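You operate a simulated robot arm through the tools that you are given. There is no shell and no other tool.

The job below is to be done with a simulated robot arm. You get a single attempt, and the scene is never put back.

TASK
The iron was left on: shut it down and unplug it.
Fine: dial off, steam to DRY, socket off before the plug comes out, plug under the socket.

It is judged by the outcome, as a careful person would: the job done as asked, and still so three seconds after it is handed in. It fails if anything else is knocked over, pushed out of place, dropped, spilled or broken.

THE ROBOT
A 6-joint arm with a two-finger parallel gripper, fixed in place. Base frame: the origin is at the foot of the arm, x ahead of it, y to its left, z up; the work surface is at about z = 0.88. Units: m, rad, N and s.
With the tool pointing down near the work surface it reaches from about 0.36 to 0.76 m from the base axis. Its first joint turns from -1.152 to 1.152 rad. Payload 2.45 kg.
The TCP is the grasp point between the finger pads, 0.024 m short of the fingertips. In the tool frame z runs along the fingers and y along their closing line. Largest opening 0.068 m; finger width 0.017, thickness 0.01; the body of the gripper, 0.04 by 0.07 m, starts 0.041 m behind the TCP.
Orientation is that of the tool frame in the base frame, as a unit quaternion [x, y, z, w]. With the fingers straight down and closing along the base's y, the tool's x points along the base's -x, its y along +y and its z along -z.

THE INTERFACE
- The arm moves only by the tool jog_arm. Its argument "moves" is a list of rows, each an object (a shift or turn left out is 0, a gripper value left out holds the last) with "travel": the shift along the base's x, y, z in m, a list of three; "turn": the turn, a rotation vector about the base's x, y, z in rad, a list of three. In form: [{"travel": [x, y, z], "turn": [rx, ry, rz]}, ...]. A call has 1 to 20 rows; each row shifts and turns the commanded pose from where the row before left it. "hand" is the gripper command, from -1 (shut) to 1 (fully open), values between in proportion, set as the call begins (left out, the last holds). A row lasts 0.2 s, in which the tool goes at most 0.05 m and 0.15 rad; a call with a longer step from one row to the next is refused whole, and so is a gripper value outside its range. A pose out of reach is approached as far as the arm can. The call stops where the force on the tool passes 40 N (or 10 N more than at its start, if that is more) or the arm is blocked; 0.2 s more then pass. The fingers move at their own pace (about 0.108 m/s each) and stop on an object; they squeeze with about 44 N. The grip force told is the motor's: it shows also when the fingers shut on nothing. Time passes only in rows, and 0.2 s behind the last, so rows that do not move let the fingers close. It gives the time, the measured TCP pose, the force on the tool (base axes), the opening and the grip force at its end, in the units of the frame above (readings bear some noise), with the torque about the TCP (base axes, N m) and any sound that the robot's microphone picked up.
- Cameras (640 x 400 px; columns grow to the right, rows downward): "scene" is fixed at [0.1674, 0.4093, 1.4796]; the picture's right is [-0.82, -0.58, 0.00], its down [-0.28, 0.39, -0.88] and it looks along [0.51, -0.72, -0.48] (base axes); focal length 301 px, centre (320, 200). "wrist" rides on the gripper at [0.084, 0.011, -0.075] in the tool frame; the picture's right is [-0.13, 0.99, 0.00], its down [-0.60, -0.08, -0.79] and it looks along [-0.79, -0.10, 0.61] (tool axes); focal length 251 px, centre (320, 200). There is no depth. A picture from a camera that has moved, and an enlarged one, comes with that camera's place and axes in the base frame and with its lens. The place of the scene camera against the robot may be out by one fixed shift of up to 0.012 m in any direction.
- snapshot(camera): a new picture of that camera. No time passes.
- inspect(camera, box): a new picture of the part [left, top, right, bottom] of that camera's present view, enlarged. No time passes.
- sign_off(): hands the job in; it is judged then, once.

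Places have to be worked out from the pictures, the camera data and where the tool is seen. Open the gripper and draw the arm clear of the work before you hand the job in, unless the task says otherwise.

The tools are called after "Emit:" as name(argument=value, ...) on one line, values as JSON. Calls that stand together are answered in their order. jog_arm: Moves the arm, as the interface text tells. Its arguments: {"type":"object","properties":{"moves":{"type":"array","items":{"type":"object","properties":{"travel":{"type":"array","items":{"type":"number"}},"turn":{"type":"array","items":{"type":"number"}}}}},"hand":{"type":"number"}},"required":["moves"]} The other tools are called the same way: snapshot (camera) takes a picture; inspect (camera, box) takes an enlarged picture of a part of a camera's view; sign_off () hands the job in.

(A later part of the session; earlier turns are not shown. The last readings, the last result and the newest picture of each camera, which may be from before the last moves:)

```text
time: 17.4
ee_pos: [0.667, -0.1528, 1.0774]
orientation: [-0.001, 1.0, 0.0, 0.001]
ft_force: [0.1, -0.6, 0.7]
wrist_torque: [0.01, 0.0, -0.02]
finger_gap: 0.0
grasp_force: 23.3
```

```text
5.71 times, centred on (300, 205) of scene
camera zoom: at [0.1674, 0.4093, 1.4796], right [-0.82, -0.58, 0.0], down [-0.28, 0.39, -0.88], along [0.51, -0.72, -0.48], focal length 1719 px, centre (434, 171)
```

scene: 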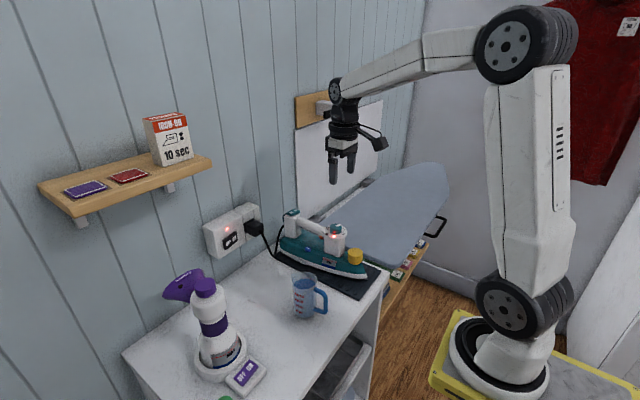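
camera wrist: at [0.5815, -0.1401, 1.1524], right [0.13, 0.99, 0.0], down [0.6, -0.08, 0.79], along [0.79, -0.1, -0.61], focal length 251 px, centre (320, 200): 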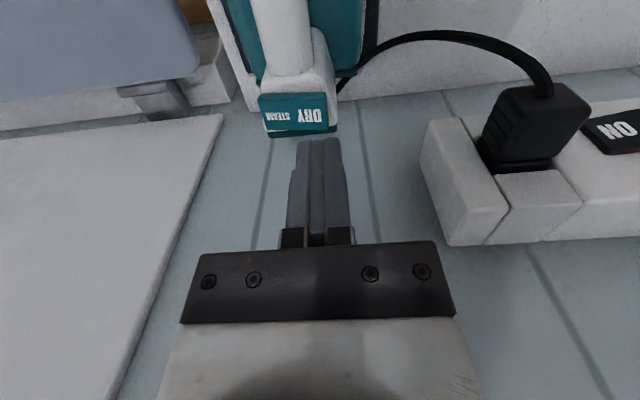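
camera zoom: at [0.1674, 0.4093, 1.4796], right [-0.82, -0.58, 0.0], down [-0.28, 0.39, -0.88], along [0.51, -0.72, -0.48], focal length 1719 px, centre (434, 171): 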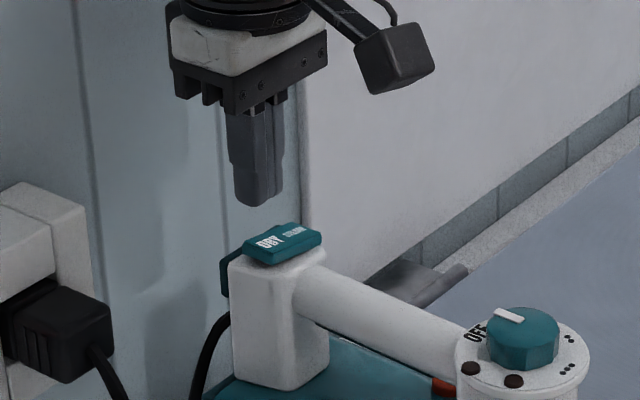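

Both lamps on the dial are now dark. The closed fingertips are near the DRY end; I'll zoom in to check the exact alignment.

Emit:
inspect(camera="wrist", box=[240, 80, 368, 160])

Emit:
inspect(camera="scene", box=[280, 190, 328, 230])

Emit:
inspect(camera="wrist", box=[400, 70, 640, 250])

```text
5.00 times, centred on (304, 120) of wrist
camera zoom: at [0.5815, -0.1401, 1.1524], right [0.13, 0.99, 0.0], down [0.6, -0.08, 0.79], along [0.79, -0.1, -0.61], focal length 1257 px, centre (400, 600)
```

zoom: 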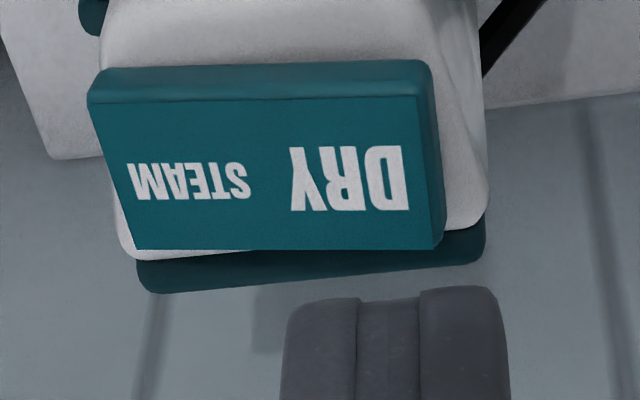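

```text
10.00 times, centred on (304, 210) of scene
camera zoom: at [0.1674, 0.4093, 1.4796], right [-0.82, -0.58, 0.0], down [-0.28, 0.39, -0.88], along [0.51, -0.72, -0.48], focal length 3008 px, centre (480, 100)
```

zoom: 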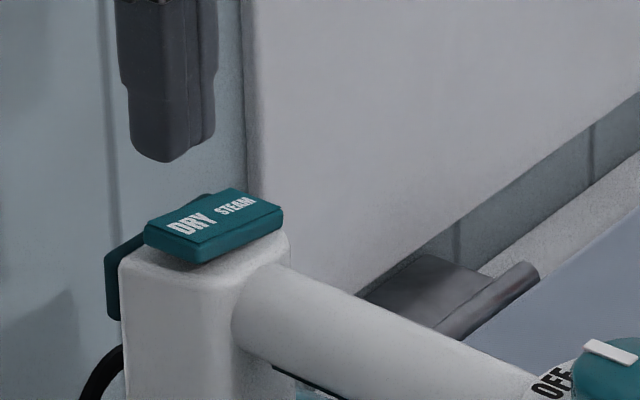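

```text
2.22 times, centred on (520, 160) of wrist
camera zoom: at [0.5815, -0.1401, 1.1524], right [0.13, 0.99, 0.0], down [0.6, -0.08, 0.79], along [0.79, -0.1, -0.61], focal length 559 px, centre (-124, 289)
```

zoom: 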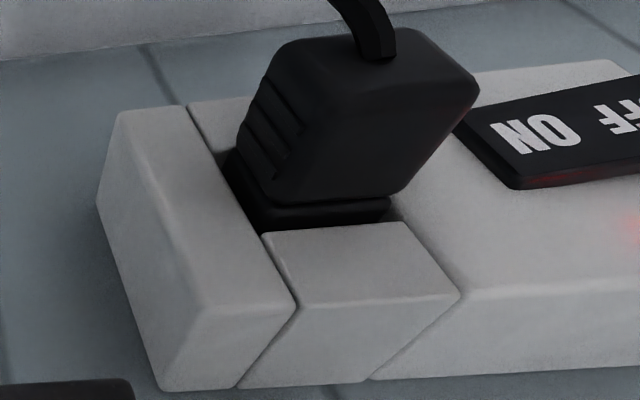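

The rocker spans x 0.656–0.675 and y -0.183 to -0.147 with the DRY end high at ~1.028. I'll shift 2 mm toward +y and descend close, then press in small steps.

Emit:
jog_arm(moves=[{"travel": [0, 0.002, -0.008]}, {"travel": [0, 0, -0.008]}, {"travel": [0, 0, -0.005]}, {"travel": [0, 0, -0.003]}, {"travel": [0, 0, 0]}])

Emit:
inspect(camera="scene", box=[270, 200, 318, 230])

```text
time: 18.6
ee_pos: [0.6648, -0.1505, 1.0529]
orientation: [0.0, 1.0, 0.0, 0.0]
ft_force: [0.4, 0.4, -0.5]
wrist_torque: [0.01, -0.02, -0.02]
finger_gap: 0.0
grasp_force: 23.3
```

```text
13.33 times, centred on (294, 215) of scene
camera zoom: at [0.1674, 0.4093, 1.4796], right [-0.82, -0.58, 0.0], down [-0.28, 0.39, -0.88], along [0.51, -0.72, -0.48], focal length 4010 px, centre (667, 0)
```

zoom: 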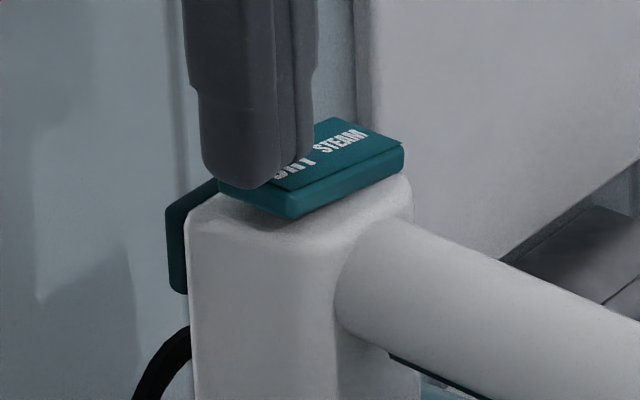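

The tips are directly over the DRY end with no contact yet. Pressing down now in 1.5–2 mm steps.

Emit:
jog_arm(moves=[{"travel": [0, 0, -0.002]}, {"travel": [0, 0, -0.002]}, {"travel": [0, 0, -0.0015]}, {"travel": [0, 0, -0.0015]}])

Emit:
inspect(camera="scene", box=[270, 200, 318, 230])

```text
time: 19.6
ee_pos: [0.6644, -0.1508, 1.045]
orientation: [0.0, 1.0, 0.0, 0.001]
ft_force: [-1.3, 0.8, 8.6]
wrist_torque: [-0.05, 0.07, -0.02]
finger_gap: 0.0
grasp_force: 23.8
heard: click
```

```text
13.33 times, centred on (294, 215) of scene
camera zoom: at [0.1672, 0.4094, 1.4796], right [-0.82, -0.58, 0.0], down [-0.28, 0.39, -0.88], along [0.51, -0.72, -0.48], focal length 4010 px, centre (667, 0)
```

zoom: 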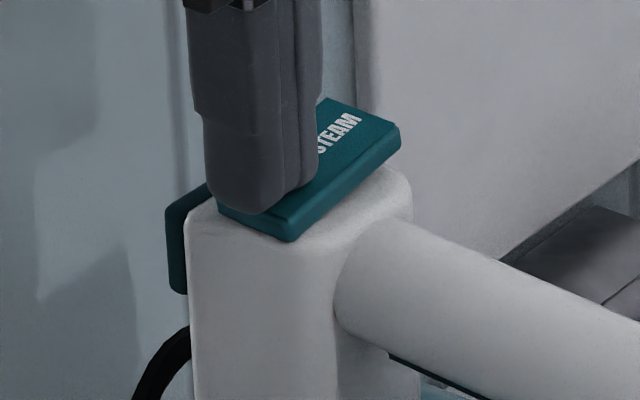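

A click was heard and the rocker flipped: DRY end down, STEAM end up. I'll lift off and confirm that it stays.

Emit:
jog_arm(moves=[{"travel": [0, 0, 0.01]}, {"travel": [0, 0, 0.025]}, {"travel": [-0.03, 0.01, 0.035]}, {"travel": [-0.04, 0.02, 0.02]}])

Emit:
inspect(camera="scene", box=[270, 200, 318, 230])

Emit:
snapshot(camera="wrist")

Emit:
snapshot(camera="scene")

```text
time: 20.6
ee_pos: [0.5962, -0.1187, 1.1359]
orientation: [0.0, 1.0, 0.0, 0.0]
ft_force: [-0.5, 1.2, 1.2]
wrist_torque: [0.0, -0.01, 0.01]
finger_gap: 0.0001
grasp_force: 23.7
```

```text
13.33 times, centred on (294, 215) of scene
camera zoom: at [0.1674, 0.4093, 1.4796], right [-0.82, -0.58, 0.0], down [-0.28, 0.39, -0.88], along [0.51, -0.72, -0.48], focal length 4010 px, centre (667, 0)
```

zoom: 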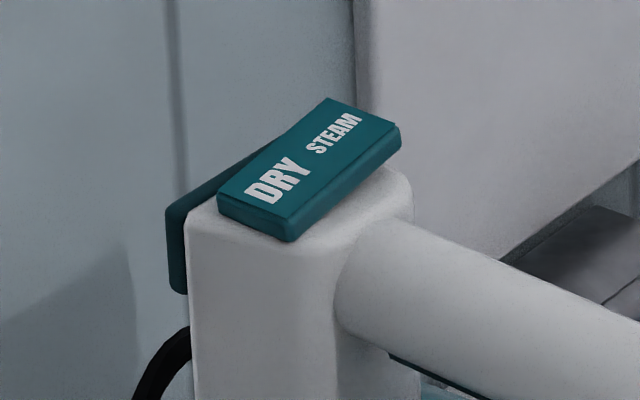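

```text
taken
camera wrist: at [0.5114, -0.1067, 1.2125], right [0.13, 0.99, 0.0], down [0.6, -0.08, 0.79], along [0.79, -0.1, -0.61], focal length 251 px, centre (320, 200)
```

wrist: 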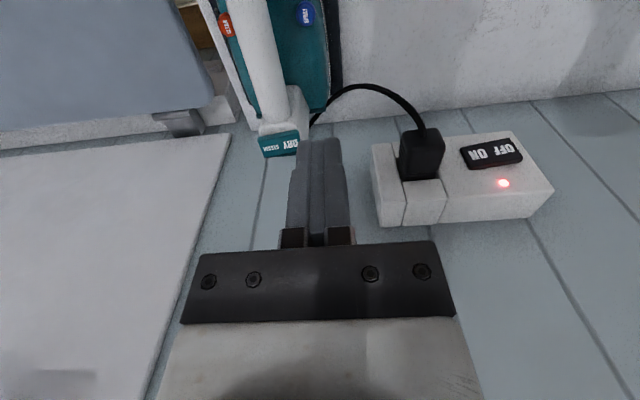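

```text
taken
```

scene: 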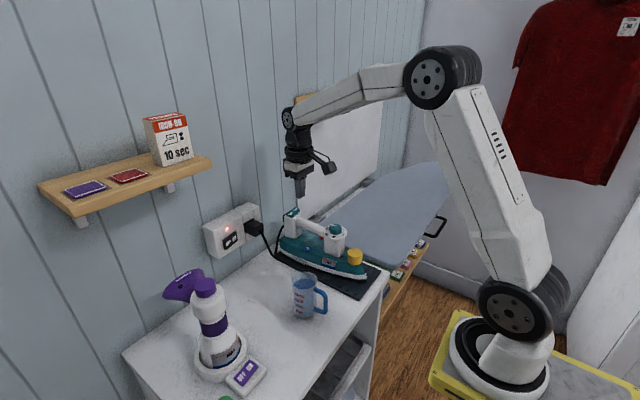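

The rocker stays at DRY. Now the socket: I'll zoom in on the switch and plug from this clear viewpoint.

Emit:
inspect(camera="wrist", box=[360, 110, 568, 240])

Emit:
inspect(camera="wrist", box=[450, 120, 530, 200])

Emit:
inspect(camera="scene", box=[200, 200, 268, 260])

```text
3.08 times, centred on (464, 175) of wrist
camera zoom: at [0.5114, -0.1067, 1.2125], right [0.13, 0.99, 0.0], down [0.6, -0.08, 0.79], along [0.79, -0.1, -0.61], focal length 774 px, centre (-123, 277)
```

zoom: 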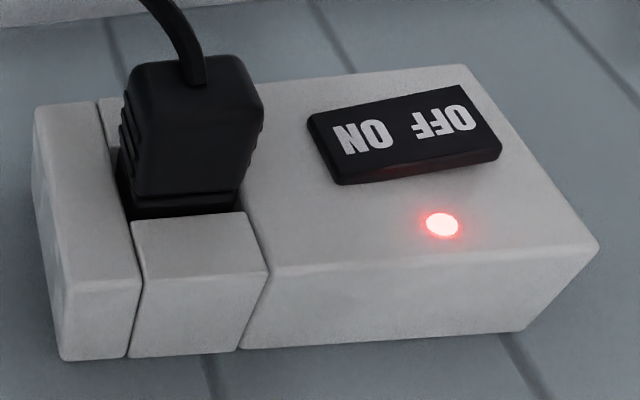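

```text
5.00 times, centred on (490, 160) of wrist
camera zoom: at [0.5114, -0.1067, 1.2125], right [0.13, 0.99, 0.0], down [0.6, -0.08, 0.79], along [0.79, -0.1, -0.61], focal length 1257 px, centre (-530, 400)
```

zoom: 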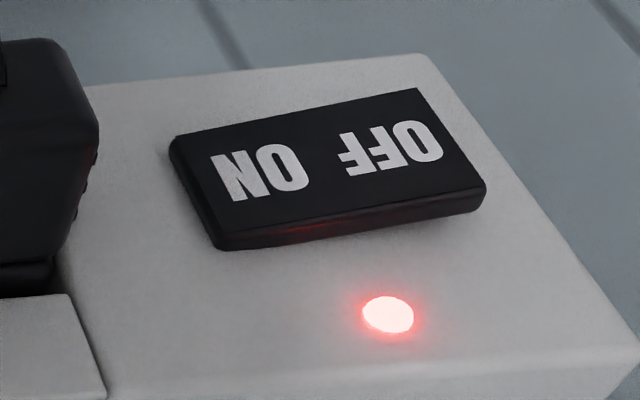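

```text
6.67 times, centred on (234, 230) of scene
camera zoom: at [0.1674, 0.4093, 1.4796], right [-0.82, -0.58, 0.0], down [-0.28, 0.39, -0.88], along [0.51, -0.72, -0.48], focal length 2005 px, centre (893, 0)
```

zoom: 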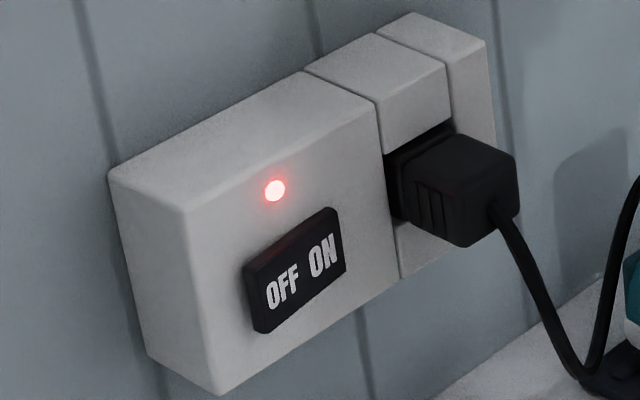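

The switch's OFF end (+y) stands out, so ON is pressed now. Estimates: OFF end centre about (0.699, 0.055, 1.022), rocker y 0.017–0.063, face x ≈ 0.709, LED (0.7095, 0.042, 1.056). I'll keep clear of the shelf above by tilting the tool 45° forward, moving to y = 0.055 well back from the wall.

Emit:
jog_arm(moves=[{"travel": [-0.02, 0.03, 0.01], "turn": [0, -0.15, 0]}, {"travel": [-0.015, 0.035, 0.005], "turn": [0, -0.15, 0]}, {"travel": [0, 0.04, 0], "turn": [0, -0.15, 0]}, {"travel": [0, 0.04, 0], "turn": [0, -0.15, 0]}, {"travel": [0, 0.028, 0], "turn": [0, -0.15, 0]}, {"travel": [0, 0, 0], "turn": [0, -0.0354, 0]}, {"travel": [0, 0, 0]}])

Emit:
snapshot(camera="wrist")

Emit:
snapshot(camera="scene")

```text
time: 22.2
ee_pos: [0.5588, 0.0529, 1.1516]
orientation: [0.0, 0.924, 0.0, 0.383]
ft_force: [-0.6, 0.0, 0.3]
wrist_torque: [0.01, -0.03, 0.02]
finger_gap: 0.0003
grasp_force: 23.2
```

```text
taken
camera wrist: at [0.4465, 0.0649, 1.145], right [0.09, 0.99, 0.09], down [-0.13, -0.08, 0.99], along [0.99, -0.1, 0.13], focal length 251 px, centre (320, 200)
```

wrist: 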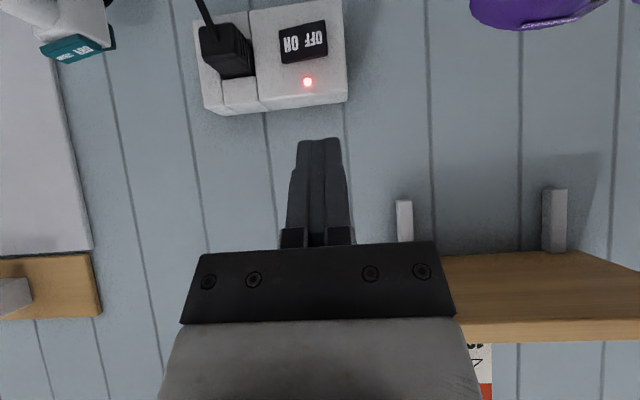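

```text
taken
```

scene: 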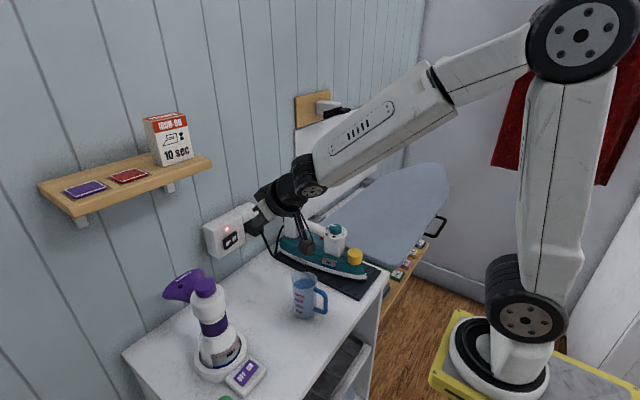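

Now the camera faces the wall straight on. I'll zoom in on the socket, and on the shelf edge, to refine positions.

Emit:
inspect(camera="wrist", box=[190, 0, 366, 120])

Emit:
inspect(camera="wrist", box=[260, 0, 356, 100])

```text
3.33 times, centred on (278, 60) of wrist
camera zoom: at [0.4465, 0.0649, 1.145], right [0.09, 0.99, 0.09], down [-0.13, -0.08, 0.99], along [0.99, -0.1, 0.13], focal length 838 px, centre (460, 667)
```

zoom: 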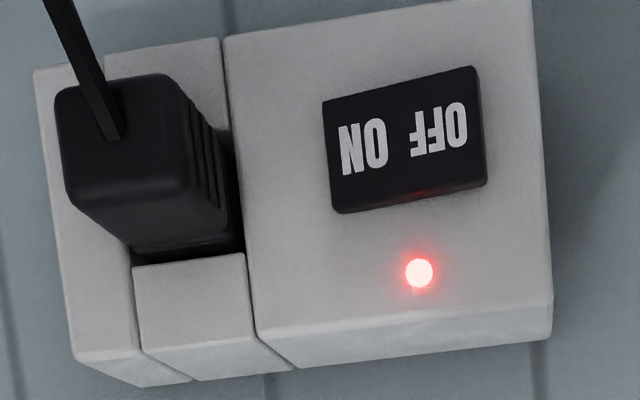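

```text
4.00 times, centred on (308, 50) of wrist
camera zoom: at [0.4465, 0.0649, 1.145], right [0.09, 0.99, 0.09], down [-0.13, -0.08, 0.99], along [0.99, -0.1, 0.13], focal length 1006 px, centre (368, 800)
```

zoom: 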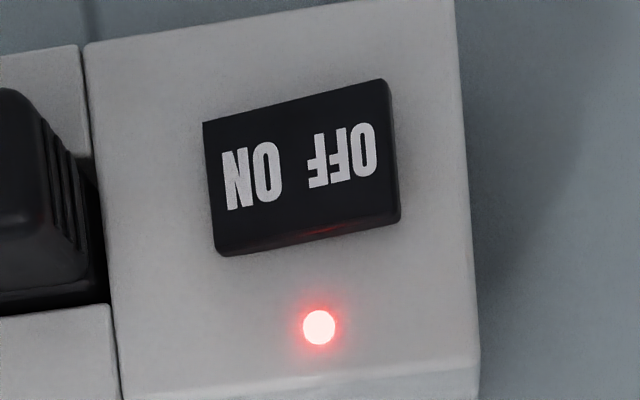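

The rocker spans y 0.014–0.059, z 1.013–1.037; I'll press at y ≈ 0.050, z ≈ 1.025. Approaching to about 2–3 cm short of the switch first.

Emit:
jog_arm(moves=[{"travel": [0.01, -0.004, -0.03]}, {"travel": [0.015, 0, -0.03]}, {"travel": [0.02, 0, -0.03]}, {"travel": [0.025, 0, -0.0254]}, {"travel": [0.015, 0, 0]}, {"travel": [0, 0, 0]}])

Emit:
snapshot(camera="wrist")

Emit:
inspect(camera="scene", box=[190, 180, 318, 260])

```text
time: 23.6
ee_pos: [0.6441, 0.0492, 1.0338]
orientation: [0.001, 0.924, 0.0, 0.383]
ft_force: [-0.3, -0.5, -0.7]
wrist_torque: [0.01, 0.01, -0.03]
finger_gap: 0.0
grasp_force: 23.7
```

```text
taken
camera wrist: at [0.5308, 0.0613, 1.0284], right [0.09, 0.99, 0.09], down [-0.13, -0.08, 0.99], along [0.99, -0.1, 0.12], focal length 251 px, centre (320, 200)
```

wrist: 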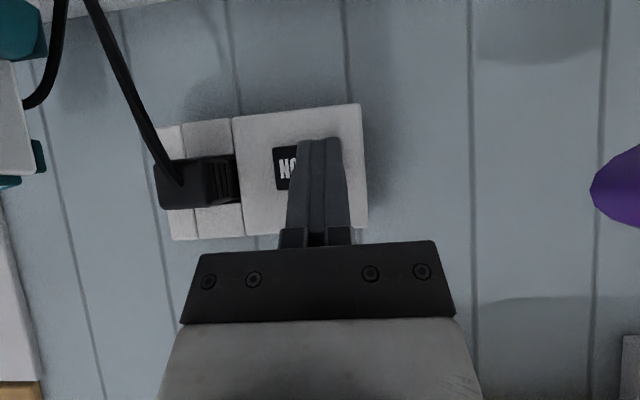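

```text
5.00 times, centred on (254, 220) of scene
camera zoom: at [0.1674, 0.4093, 1.4796], right [-0.82, -0.58, 0.0], down [-0.28, 0.39, -0.88], along [0.51, -0.72, -0.48], focal length 1504 px, centre (650, 100)
```

zoom: 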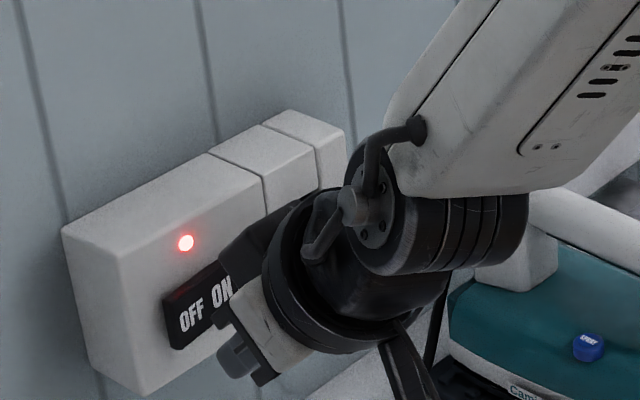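

Aligned: fingertips over the OFF half (y 0.040–0.060), z ≈ 1.024. I'll advance 2 cm, then creep forward in small steps until it clicks.

Emit:
jog_arm(moves=[{"travel": [0.01, 0, 0]}, {"travel": [0.01, 0, 0]}, {"travel": [0.003, 0, 0]}, {"travel": [0.003, 0, 0]}, {"travel": [0.003, 0, 0]}])

Emit:
inspect(camera="scene", box=[195, 200, 275, 260])

Emit:
inspect(camera="wrist", box=[240, 90, 400, 190])

```text
time: 24.8
ee_pos: [0.6719, 0.0488, 1.0346]
orientation: [0.0, 0.924, 0.001, 0.381]
ft_force: [-1.0, 1.3, 0.5]
wrist_torque: [-0.01, 0.01, 0.03]
finger_gap: 0.0
grasp_force: 23.4
```

```text
6.67 times, centred on (235, 230) of scene
camera zoom: at [0.1674, 0.4093, 1.4796], right [-0.82, -0.58, 0.0], down [-0.28, 0.39, -0.88], along [0.51, -0.72, -0.48], focal length 2005 px, centre (887, 0)
```

zoom: 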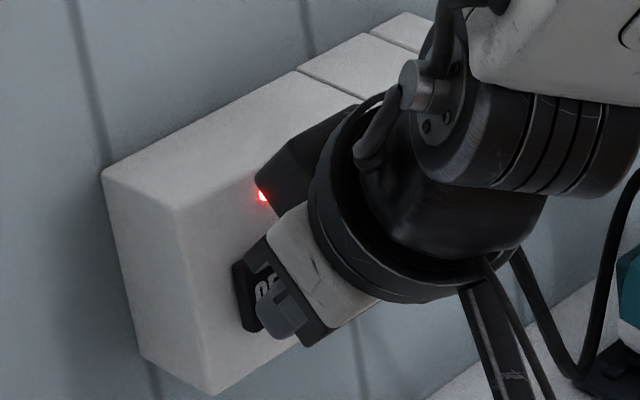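

```text
4.00 times, centred on (320, 140) of wrist
camera zoom: at [0.5606, 0.0605, 1.0287], right [0.09, 0.99, 0.09], down [-0.13, -0.08, 0.99], along [0.99, -0.1, 0.12], focal length 1006 px, centre (320, 440)
```

zoom: 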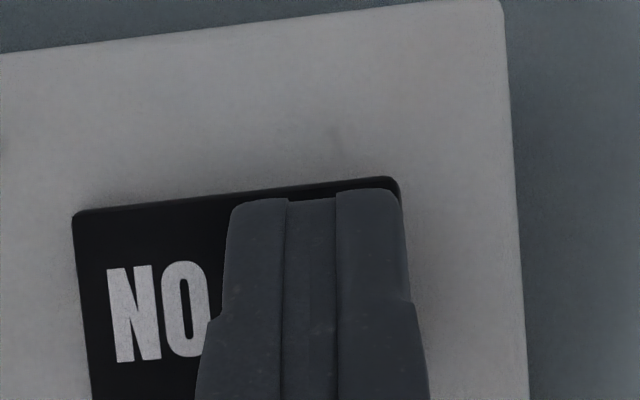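

No contact yet; the leading edge is at about x = 0.696. Continuing with 2 mm steps.

Emit:
jog_arm(moves=[{"travel": [0.002, 0, 0]}, {"travel": [0.002, 0, 0]}, {"travel": [0.002, 0, 0]}])

Emit:
inspect(camera="wrist", box=[240, 90, 400, 190])

Emit:
inspect(camera="scene", box=[195, 200, 275, 260])

```text
time: 25.6
ee_pos: [0.676, 0.0494, 1.0343]
orientation: [-0.001, 0.925, 0.001, 0.38]
ft_force: [-19.1, -1.8, 12.7]
wrist_torque: [-0.14, -0.06, -0.21]
finger_gap: 0.0001
grasp_force: 23.4
heard: click
stopped in row 3: the force on the tool passed its limit at 44 N (the readings are from after the stop); the commanded pose is now the measured one
```

```text
4.00 times, centred on (320, 140) of wrist
camera zoom: at [0.563, 0.0607, 1.0294], right [0.09, 0.99, 0.09], down [-0.13, -0.08, 0.99], along [0.99, -0.1, 0.12], focal length 1006 px, centre (320, 440)
```

zoom: 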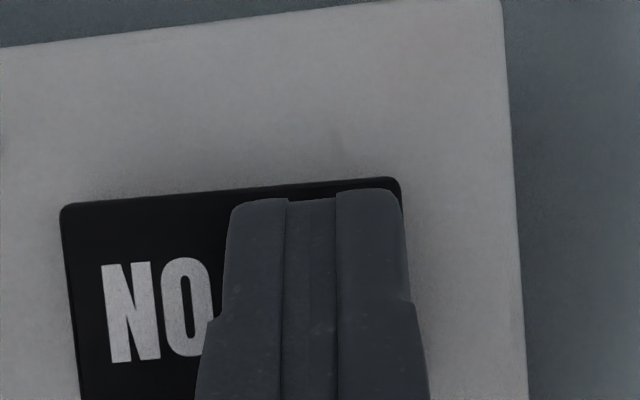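

```text
6.67 times, centred on (235, 230) of scene
camera zoom: at [0.1665, 0.4092, 1.4798], right [-0.82, -0.58, 0.0], down [-0.28, 0.39, -0.88], along [0.51, -0.72, -0.48], focal length 2005 px, centre (887, 0)
```

zoom: 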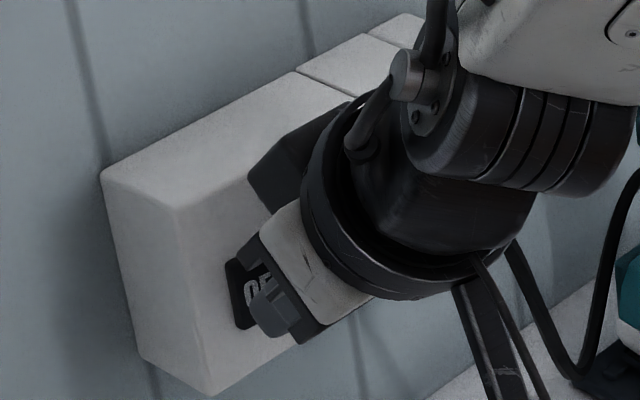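

A click sounded and the ON end has come up – the switch is pressed to OFF. Backing off to confirm the lamp is out.

Emit:
jog_arm(moves=[{"travel": [-0.005, 0, 0]}, {"travel": [-0.015, 0, 0]}, {"travel": [-0.03, 0, 0.02]}, {"travel": [-0.03, 0, 0.03]}, {"travel": [-0.02, 0, 0.03]}, {"travel": [-0.01, 0, 0.03]}])

Emit:
snapshot(camera="wrist")

Emit:
inspect(camera="scene", box=[190, 190, 286, 260])

```text
time: 27.0
ee_pos: [0.5705, 0.0457, 1.1489]
orientation: [-0.068, 0.916, -0.037, 0.393]
ft_force: [-0.5, 0.7, -0.3]
wrist_torque: [0.02, -0.06, -0.03]
finger_gap: 0.0
grasp_force: 24.0
```

```text
taken
camera wrist: at [0.4562, 0.0458, 1.1395], right [-0.01, 1.0, -0.03], down [-0.16, 0.03, 0.99], along [0.99, 0.01, 0.16], focal length 251 px, centre (320, 200)
```

wrist: 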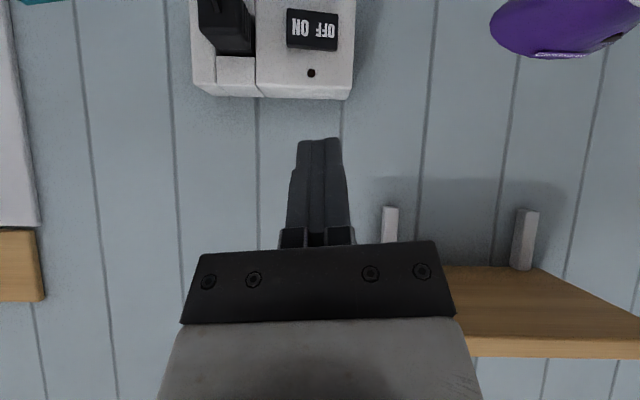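

```text
5.71 times, centred on (238, 225) of scene
camera zoom: at [0.1674, 0.4093, 1.4796], right [-0.82, -0.58, 0.0], down [-0.28, 0.39, -0.88], along [0.51, -0.72, -0.48], focal length 1719 px, centre (789, 57)
```

zoom: 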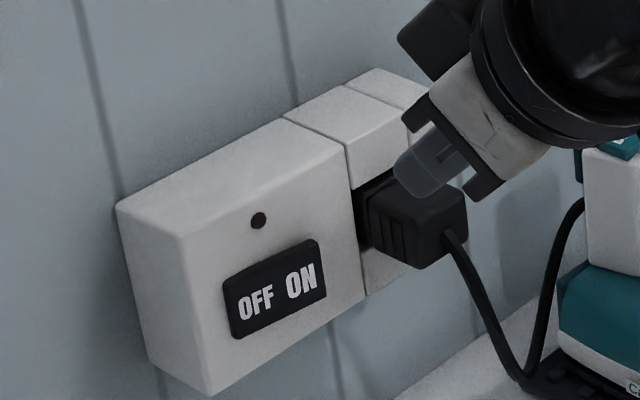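

The socket lamp is out and the rocker reads OFF. The tool picked up a small twist at contact, which I'll remove while turning it back to pointing down; first a zoom on the plug.

Emit:
inspect(camera="wrist", box=[180, 0, 360, 110])

Emit:
inspect(camera="scene", box=[234, 205, 290, 275])

```text
3.56 times, centred on (270, 55) of wrist
camera zoom: at [0.4562, 0.0458, 1.1395], right [-0.01, 1.0, -0.03], down [-0.16, 0.03, 0.99], along [0.99, 0.01, 0.16], focal length 894 px, centre (498, 716)
```

zoom: 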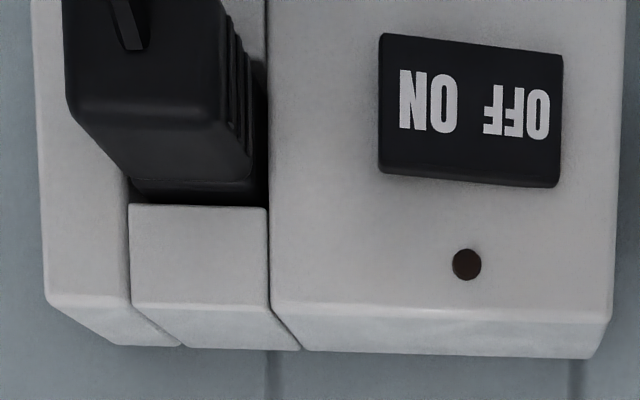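

```text
5.71 times, centred on (262, 240) of scene
camera zoom: at [0.1674, 0.4093, 1.4796], right [-0.82, -0.58, 0.0], down [-0.28, 0.39, -0.88], along [0.51, -0.72, -0.48], focal length 1719 px, centre (651, -29)
```

zoom: 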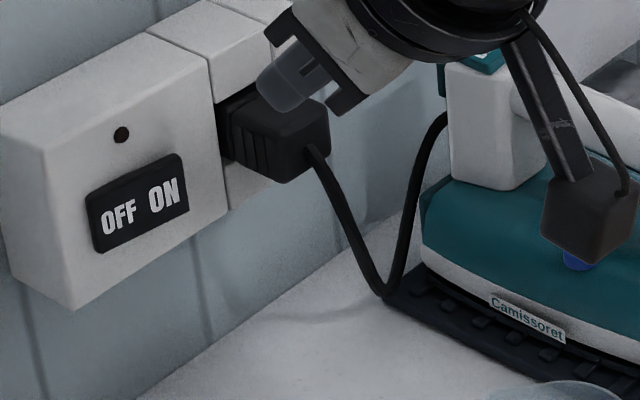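

The socket is off and the lamp dark. I'll bring the tool back to pointing straight down (correcting the twist), open the fingers, and hover in front of the plug for a closer view.

Emit:
jog_arm(moves=[{"travel": [0.0, -0.01, 0.0], "turn": [0.0127, 0.1348, -0.0233]}, {"travel": [0.005, -0.015, 0.0], "turn": [0.0127, 0.1348, -0.0233]}, {"travel": [0.005, -0.015, 0.0], "turn": [0.0127, 0.1348, -0.0233]}, {"travel": [0.007, -0.015, -0.004], "turn": [0.0127, 0.1348, -0.0233]}, {"travel": [0.007, -0.015, -0.005], "turn": [0.0127, 0.1348, -0.0233]}, {"travel": [0.007, -0.0117, -0.005], "turn": [0.0127, 0.1348, -0.0233]}, {"travel": [0, 0, 0]}], hand=1)

Emit:
snapshot(camera="wrist")

Emit:
inspect(camera="scene", box=[200, 170, 310, 290])

```text
time: 28.6
ee_pos: [0.5979, -0.0346, 1.1297]
orientation: [0.076, 0.997, 0.009, -0.015]
ft_force: [0.3, -0.1, -0.4]
wrist_torque: [0.01, -0.03, 0.01]
finger_gap: 0.068
grasp_force: 0.0
```

```text
taken
camera wrist: at [0.5175, -0.0107, 1.209], right [0.28, 0.96, 0.01], down [0.61, -0.19, 0.77], along [0.74, -0.21, -0.64], focal length 251 px, centre (320, 200)
```

wrist: 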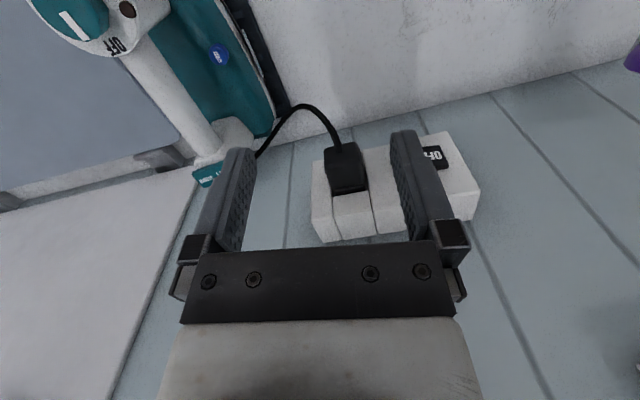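

```text
3.33 times, centred on (255, 230) of scene
camera zoom: at [0.1674, 0.4093, 1.4796], right [-0.82, -0.58, 0.0], down [-0.28, 0.39, -0.88], along [0.51, -0.72, -0.48], focal length 1003 px, centre (537, 100)
```

zoom: 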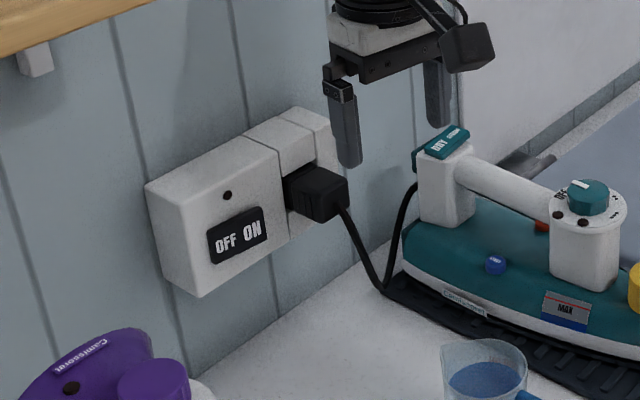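

The tool is still yawed about 9° off, so I'll correct that (-0.018, -0.030, +0.152 rad) in place and re-check.

Emit:
jog_arm(moves=[{"turn": [-0.009, -0.015, 0.076]}, {"turn": [-0.009, -0.015, 0.076]}, {"travel": [0, 0, 0]}])

Emit:
snapshot(camera="wrist")

```text
time: 29.4
ee_pos: [0.5974, -0.0323, 1.1308]
orientation: [0.001, 1.0, 0.001, 0.0]
ft_force: [0.2, 0.1, 0.4]
wrist_torque: [0.0, -0.06, 0.02]
finger_gap: 0.0681
grasp_force: 0.0
```

```text
taken
camera wrist: at [0.513, -0.0202, 1.2058], right [0.13, 0.99, 0.0], down [0.6, -0.08, 0.79], along [0.79, -0.1, -0.61], focal length 251 px, centre (320, 200)
```

wrist: 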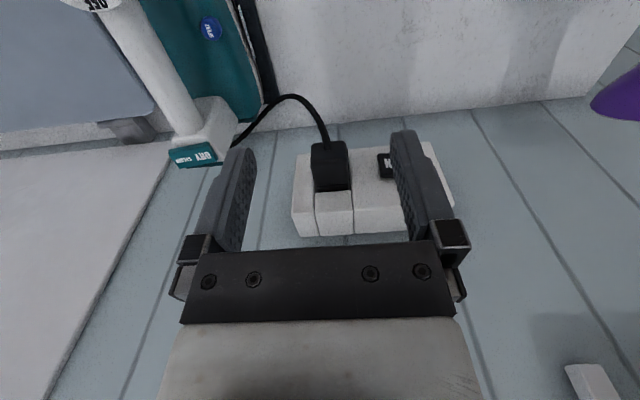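

Orientation is now straight. Zooming on the plug between the fingers.

Emit:
inspect(camera="wrist", box=[280, 120, 408, 240])

Emit:
inspect(camera="scene", box=[236, 205, 276, 245])

```text
3.33 times, centred on (344, 180) of wrist
camera zoom: at [0.513, -0.0202, 1.2058], right [0.13, 0.99, 0.0], down [0.6, -0.08, 0.79], along [0.79, -0.1, -0.61], focal length 838 px, centre (240, 267)
```

zoom: 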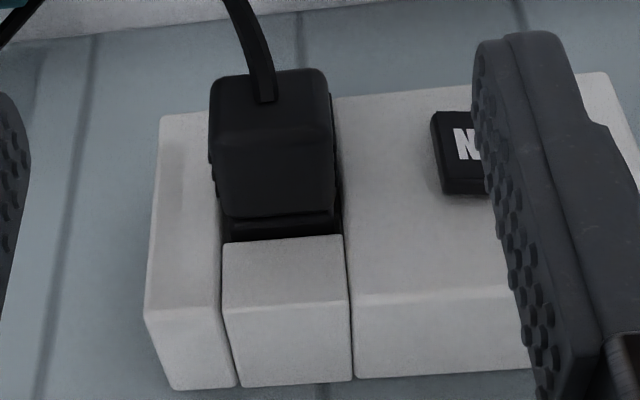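

```text
10.00 times, centred on (256, 225) of scene
camera zoom: at [0.1674, 0.4093, 1.4796], right [-0.82, -0.58, 0.0], down [-0.28, 0.39, -0.88], along [0.51, -0.72, -0.48], focal length 3008 px, centre (960, -50)
```

zoom: 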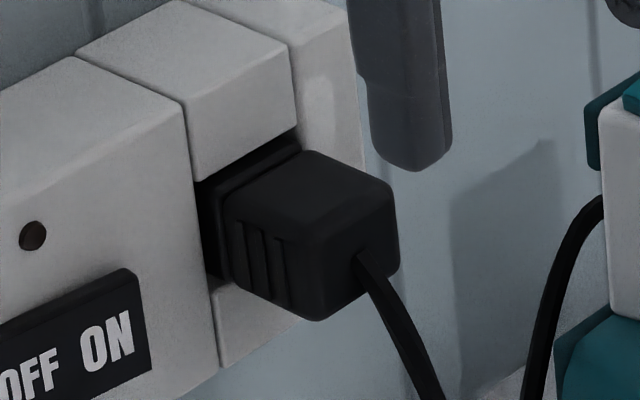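

Plug located: body x 0.669–0.701, y centre -0.032 (32 mm wide), z 1.015–1.042. Before going in, I want to see the shape of the gripper's wall-facing side, to be sure it clears the socket's top (z ≈ 1.07).

Emit:
inspect(camera="scene", box=[260, 120, 370, 230])

Emit:
inspect(camera="scene", box=[250, 220, 410, 330])

```text
3.64 times, centred on (315, 175) of scene
camera zoom: at [0.1674, 0.4093, 1.4796], right [-0.82, -0.58, 0.0], down [-0.28, 0.39, -0.88], along [0.51, -0.72, -0.48], focal length 1094 px, centre (338, 291)
```

zoom: 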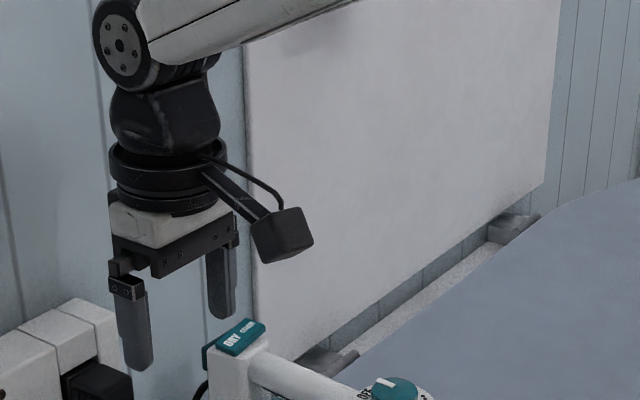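

```text
3.64 times, centred on (330, 275) of scene
camera zoom: at [0.1674, 0.4093, 1.4796], right [-0.82, -0.58, 0.0], down [-0.28, 0.39, -0.88], along [0.51, -0.72, -0.48], focal length 1094 px, centre (284, -73)
```

zoom: 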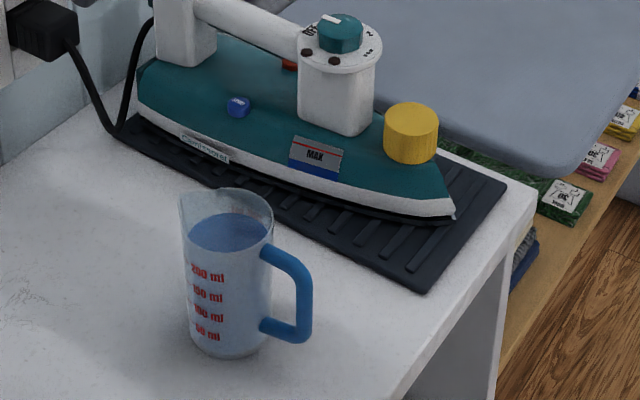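

The gripper's body bottom stays about 1 cm above the socket's top if I grip with the TCP at z ≈ 1.042. I'll move above the plug at (0.682, -0.032), still high, and check the alignment.

Emit:
jog_arm(moves=[{"travel": [0.03, 0, 0]}, {"travel": [0.03, -0.0008, -0.01]}, {"travel": [0.025, 0, -0.02]}, {"travel": [0, 0, 0]}], hand=1)

Emit:
snapshot(camera="wrist")

Emit:
inspect(camera="scene", box=[210, 160, 306, 256])

```text
time: 30.4
ee_pos: [0.683, -0.0341, 1.1001]
orientation: [0.002, 1.0, -0.001, 0.0]
ft_force: [0.7, 0.4, 0.1]
wrist_torque: [0.01, 0.02, 0.01]
finger_gap: 0.0679
grasp_force: 0.1
```

```text
taken
camera wrist: at [0.5988, -0.0219, 1.1746], right [0.13, 0.99, 0.0], down [0.6, -0.08, 0.79], along [0.79, -0.1, -0.61], focal length 251 px, centre (320, 200)
```

wrist: 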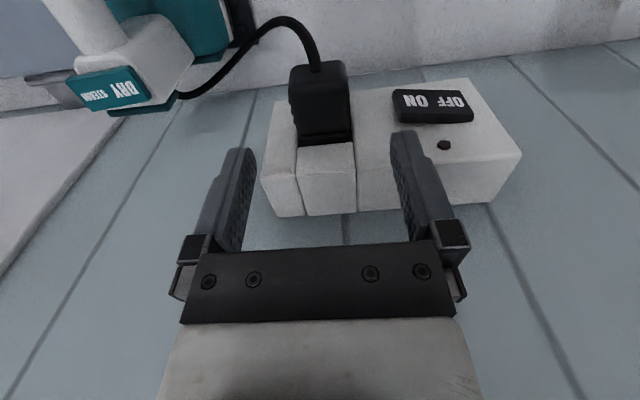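

```text
4.17 times, centred on (258, 208) of scene
camera zoom: at [0.1674, 0.4093, 1.4796], right [-0.82, -0.58, 0.0], down [-0.28, 0.39, -0.88], along [0.51, -0.72, -0.48], focal length 1253 px, centre (578, 167)
```

zoom: 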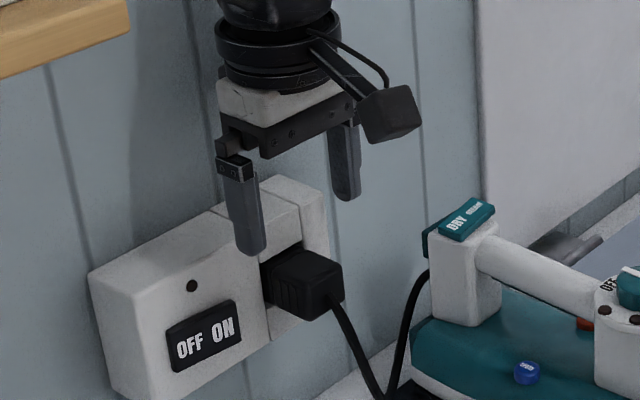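

Emit:
inspect(camera="wrist", box=[240, 50, 416, 170])

```text
3.33 times, centred on (328, 110) of wrist
camera zoom: at [0.5988, -0.0219, 1.1746], right [0.13, 0.99, 0.0], down [0.6, -0.08, 0.79], along [0.79, -0.1, -0.61], focal length 838 px, centre (293, 500)
```

zoom: 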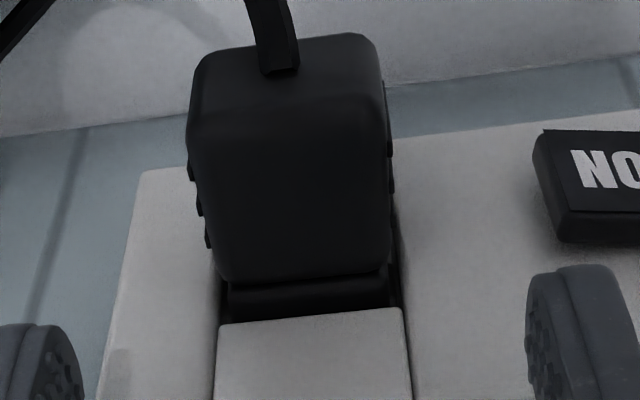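

The plug is centred under the gripper (within 0.5 mm in y; fingers will cover x 0.674–0.691 of the body). Lowering to the grip height z ≈ 1.042.

Emit:
jog_arm(moves=[{"travel": [0, 0, -0.02]}, {"travel": [0, 0, -0.02]}, {"travel": [0, 0, -0.012]}, {"travel": [0, 0, -0.0056]}, {"travel": [0, 0, 0]}], hand=1)

Emit:
snapshot(camera="wrist")

Emit:
inspect(camera="scene", box=[210, 180, 306, 256])

```text
time: 31.6
ee_pos: [0.6836, -0.0338, 1.0419]
orientation: [0.001, 1.0, 0.0, -0.001]
ft_force: [0.6, -0.3, 0.1]
wrist_torque: [-0.01, 0.03, 0.02]
finger_gap: 0.0681
grasp_force: 0.0
```

```text
taken
camera wrist: at [0.5985, -0.0218, 1.1176], right [0.13, 0.99, 0.0], down [0.6, -0.08, 0.79], along [0.79, -0.1, -0.61], focal length 251 px, centre (320, 200)
```

wrist: 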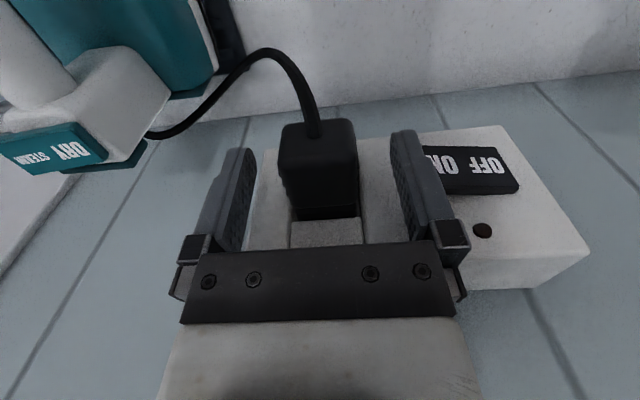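

```text
5.26 times, centred on (258, 218) of scene
camera zoom: at [0.1674, 0.4093, 1.4796], right [-0.82, -0.58, 0.0], down [-0.28, 0.39, -0.88], along [0.51, -0.72, -0.48], focal length 1583 px, centre (646, 105)
```

zoom: 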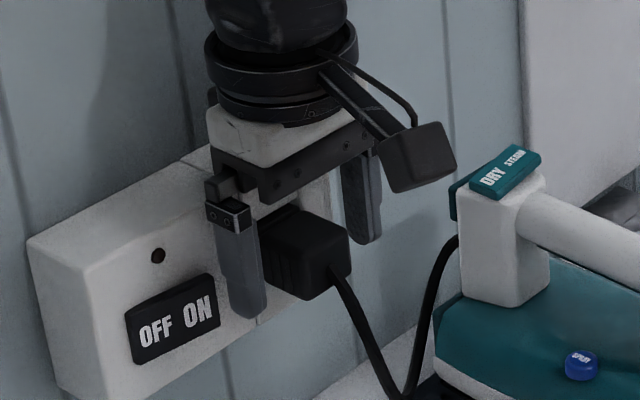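

The fingers straddle the plug with no contact and the body clears the socket. Closing on the plug.

Emit:
jog_arm(moves=[{"travel": [0, 0, 0]}, {"travel": [0, 0, 0]}, {"travel": [0, 0, 0]}], hand=-1)

Emit:
inspect(camera="wrist", box=[220, 90, 420, 215])

Emit:
inspect(camera="scene", box=[210, 180, 306, 256])

```text
time: 32.4
ee_pos: [0.6833, -0.0335, 1.042]
orientation: [0.001, 1.0, 0.0, 0.001]
ft_force: [1.0, 0.6, -0.9]
wrist_torque: [0.0, 0.0, 0.04]
finger_gap: 0.0331
grasp_force: 43.7
```

```text
3.20 times, centred on (320, 152) of wrist
camera zoom: at [0.5985, -0.0218, 1.1177], right [0.13, 0.99, 0.0], down [0.6, -0.08, 0.79], along [0.79, -0.1, -0.61], focal length 805 px, centre (320, 352)
```

zoom: 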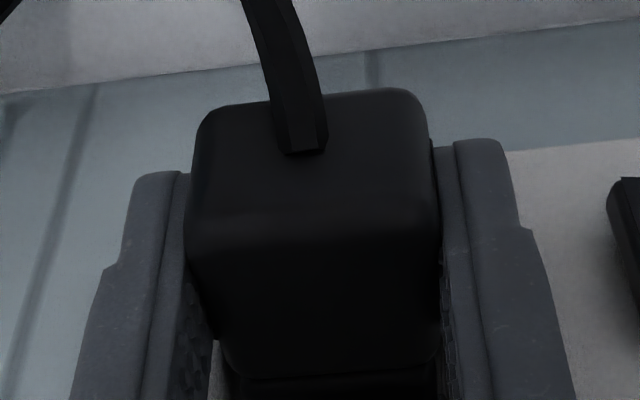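

```text
5.26 times, centred on (258, 218) of scene
camera zoom: at [0.1675, 0.4093, 1.4796], right [-0.82, -0.58, 0.0], down [-0.28, 0.39, -0.88], along [0.51, -0.72, -0.48], focal length 1583 px, centre (646, 105)
```

zoom: 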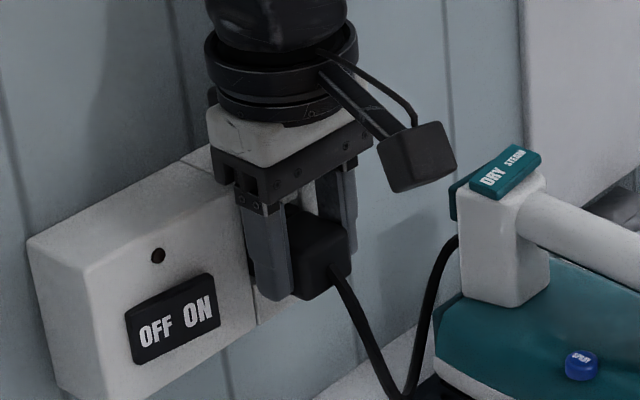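

Firm, centred grip (33 mm, 44 N). The socket is off, so I'll pull straight out along -x in small steps.

Emit:
jog_arm(moves=[{"travel": [-0.003, 0, 0]}, {"travel": [-0.003, 0, 0]}, {"travel": [-0.004, 0, 0]}, {"travel": [-0.005, 0, 0]}])

Emit:
inspect(camera="scene", box=[210, 180, 306, 256])

Emit:
inspect(camera="wrist", box=[220, 90, 420, 240])

```text
time: 33.4
ee_pos: [0.6679, -0.0339, 1.0419]
orientation: [-0.001, 1.0, 0.0, 0.0]
ft_force: [1.2, -0.3, 0.0]
wrist_torque: [0.01, 0.04, -0.02]
finger_gap: 0.033
grasp_force: 44.0
heard: snap
```

```text
5.26 times, centred on (258, 218) of scene
camera zoom: at [0.1674, 0.4093, 1.4796], right [-0.82, -0.58, 0.0], down [-0.28, 0.39, -0.88], along [0.51, -0.72, -0.48], focal length 1583 px, centre (646, 105)
```

zoom: 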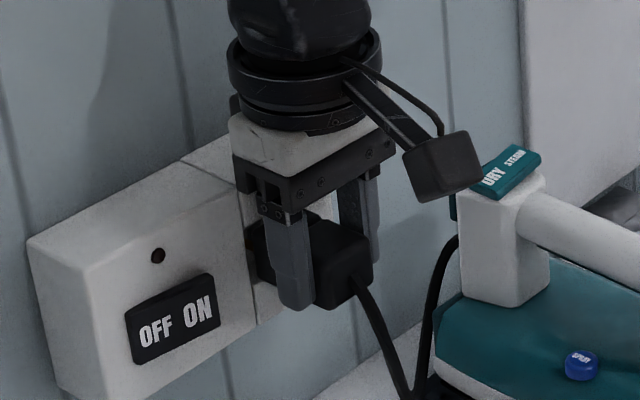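

```text
2.67 times, centred on (320, 165) of wrist
camera zoom: at [0.5835, -0.022, 1.1179], right [0.13, 0.99, 0.0], down [0.6, -0.08, 0.79], along [0.79, -0.1, -0.61], focal length 670 px, centre (320, 293)
```

zoom: 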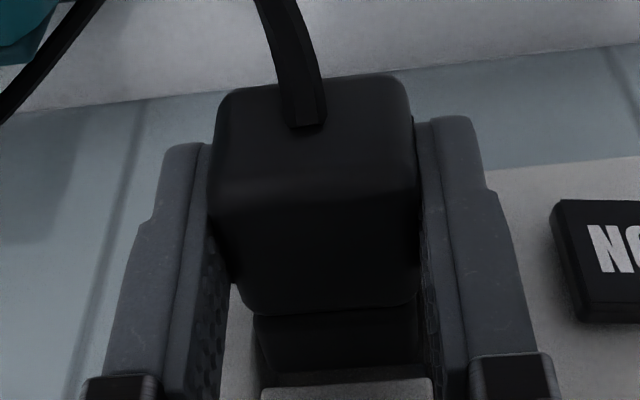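

A snap was heard, and the plug is coming out with almost no resistance. I'll continue pulling straight back ~3 cm to clear the pins.

Emit:
jog_arm(moves=[{"travel": [-0.008, 0, 0]}, {"travel": [-0.01, 0, 0]}, {"travel": [-0.01, 0, 0]}, {"travel": [0, 0, 0]}])

Emit:
snapshot(camera="scene")

Emit:
inspect(camera="scene", box=[210, 180, 338, 276])

Emit:
snapshot(camera="wrist")

```text
time: 34.4
ee_pos: [0.6406, -0.0336, 1.0423]
orientation: [0.002, 1.0, 0.0, 0.0]
ft_force: [0.3, -0.9, 0.2]
wrist_torque: [-0.01, 0.01, 0.02]
finger_gap: 0.0327
grasp_force: 43.5
```

```text
taken
```

scene: 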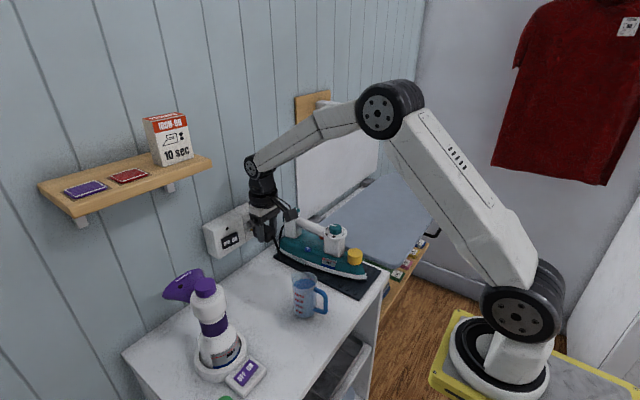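

```text
4.17 times, centred on (274, 228) of scene
camera zoom: at [0.1674, 0.4093, 1.4796], right [-0.82, -0.58, 0.0], down [-0.28, 0.39, -0.88], along [0.51, -0.72, -0.48], focal length 1253 px, centre (512, 83)
```

zoom: 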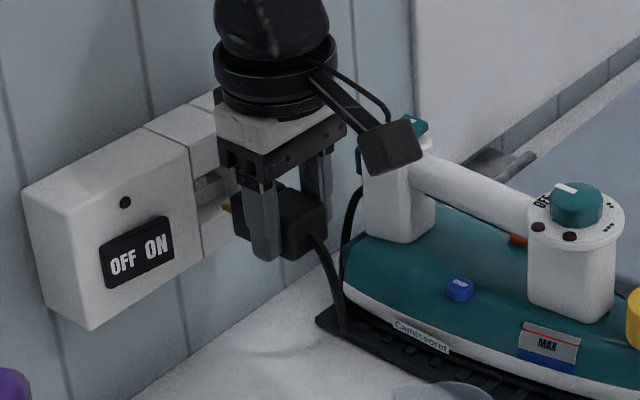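

```text
taken
camera wrist: at [0.5556, -0.0217, 1.1183], right [0.13, 0.99, 0.0], down [0.6, -0.08, 0.79], along [0.79, -0.1, -0.61], focal length 251 px, centre (320, 200)
```

wrist: 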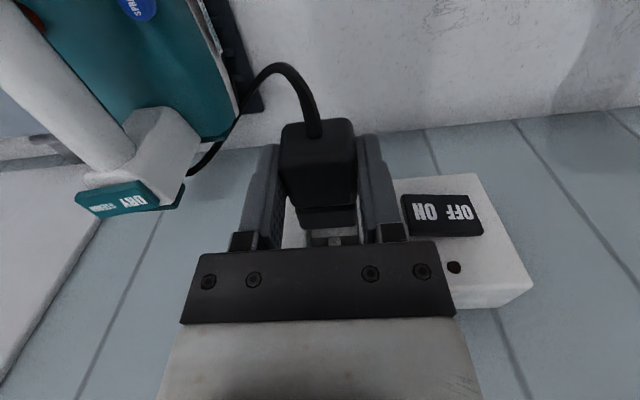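

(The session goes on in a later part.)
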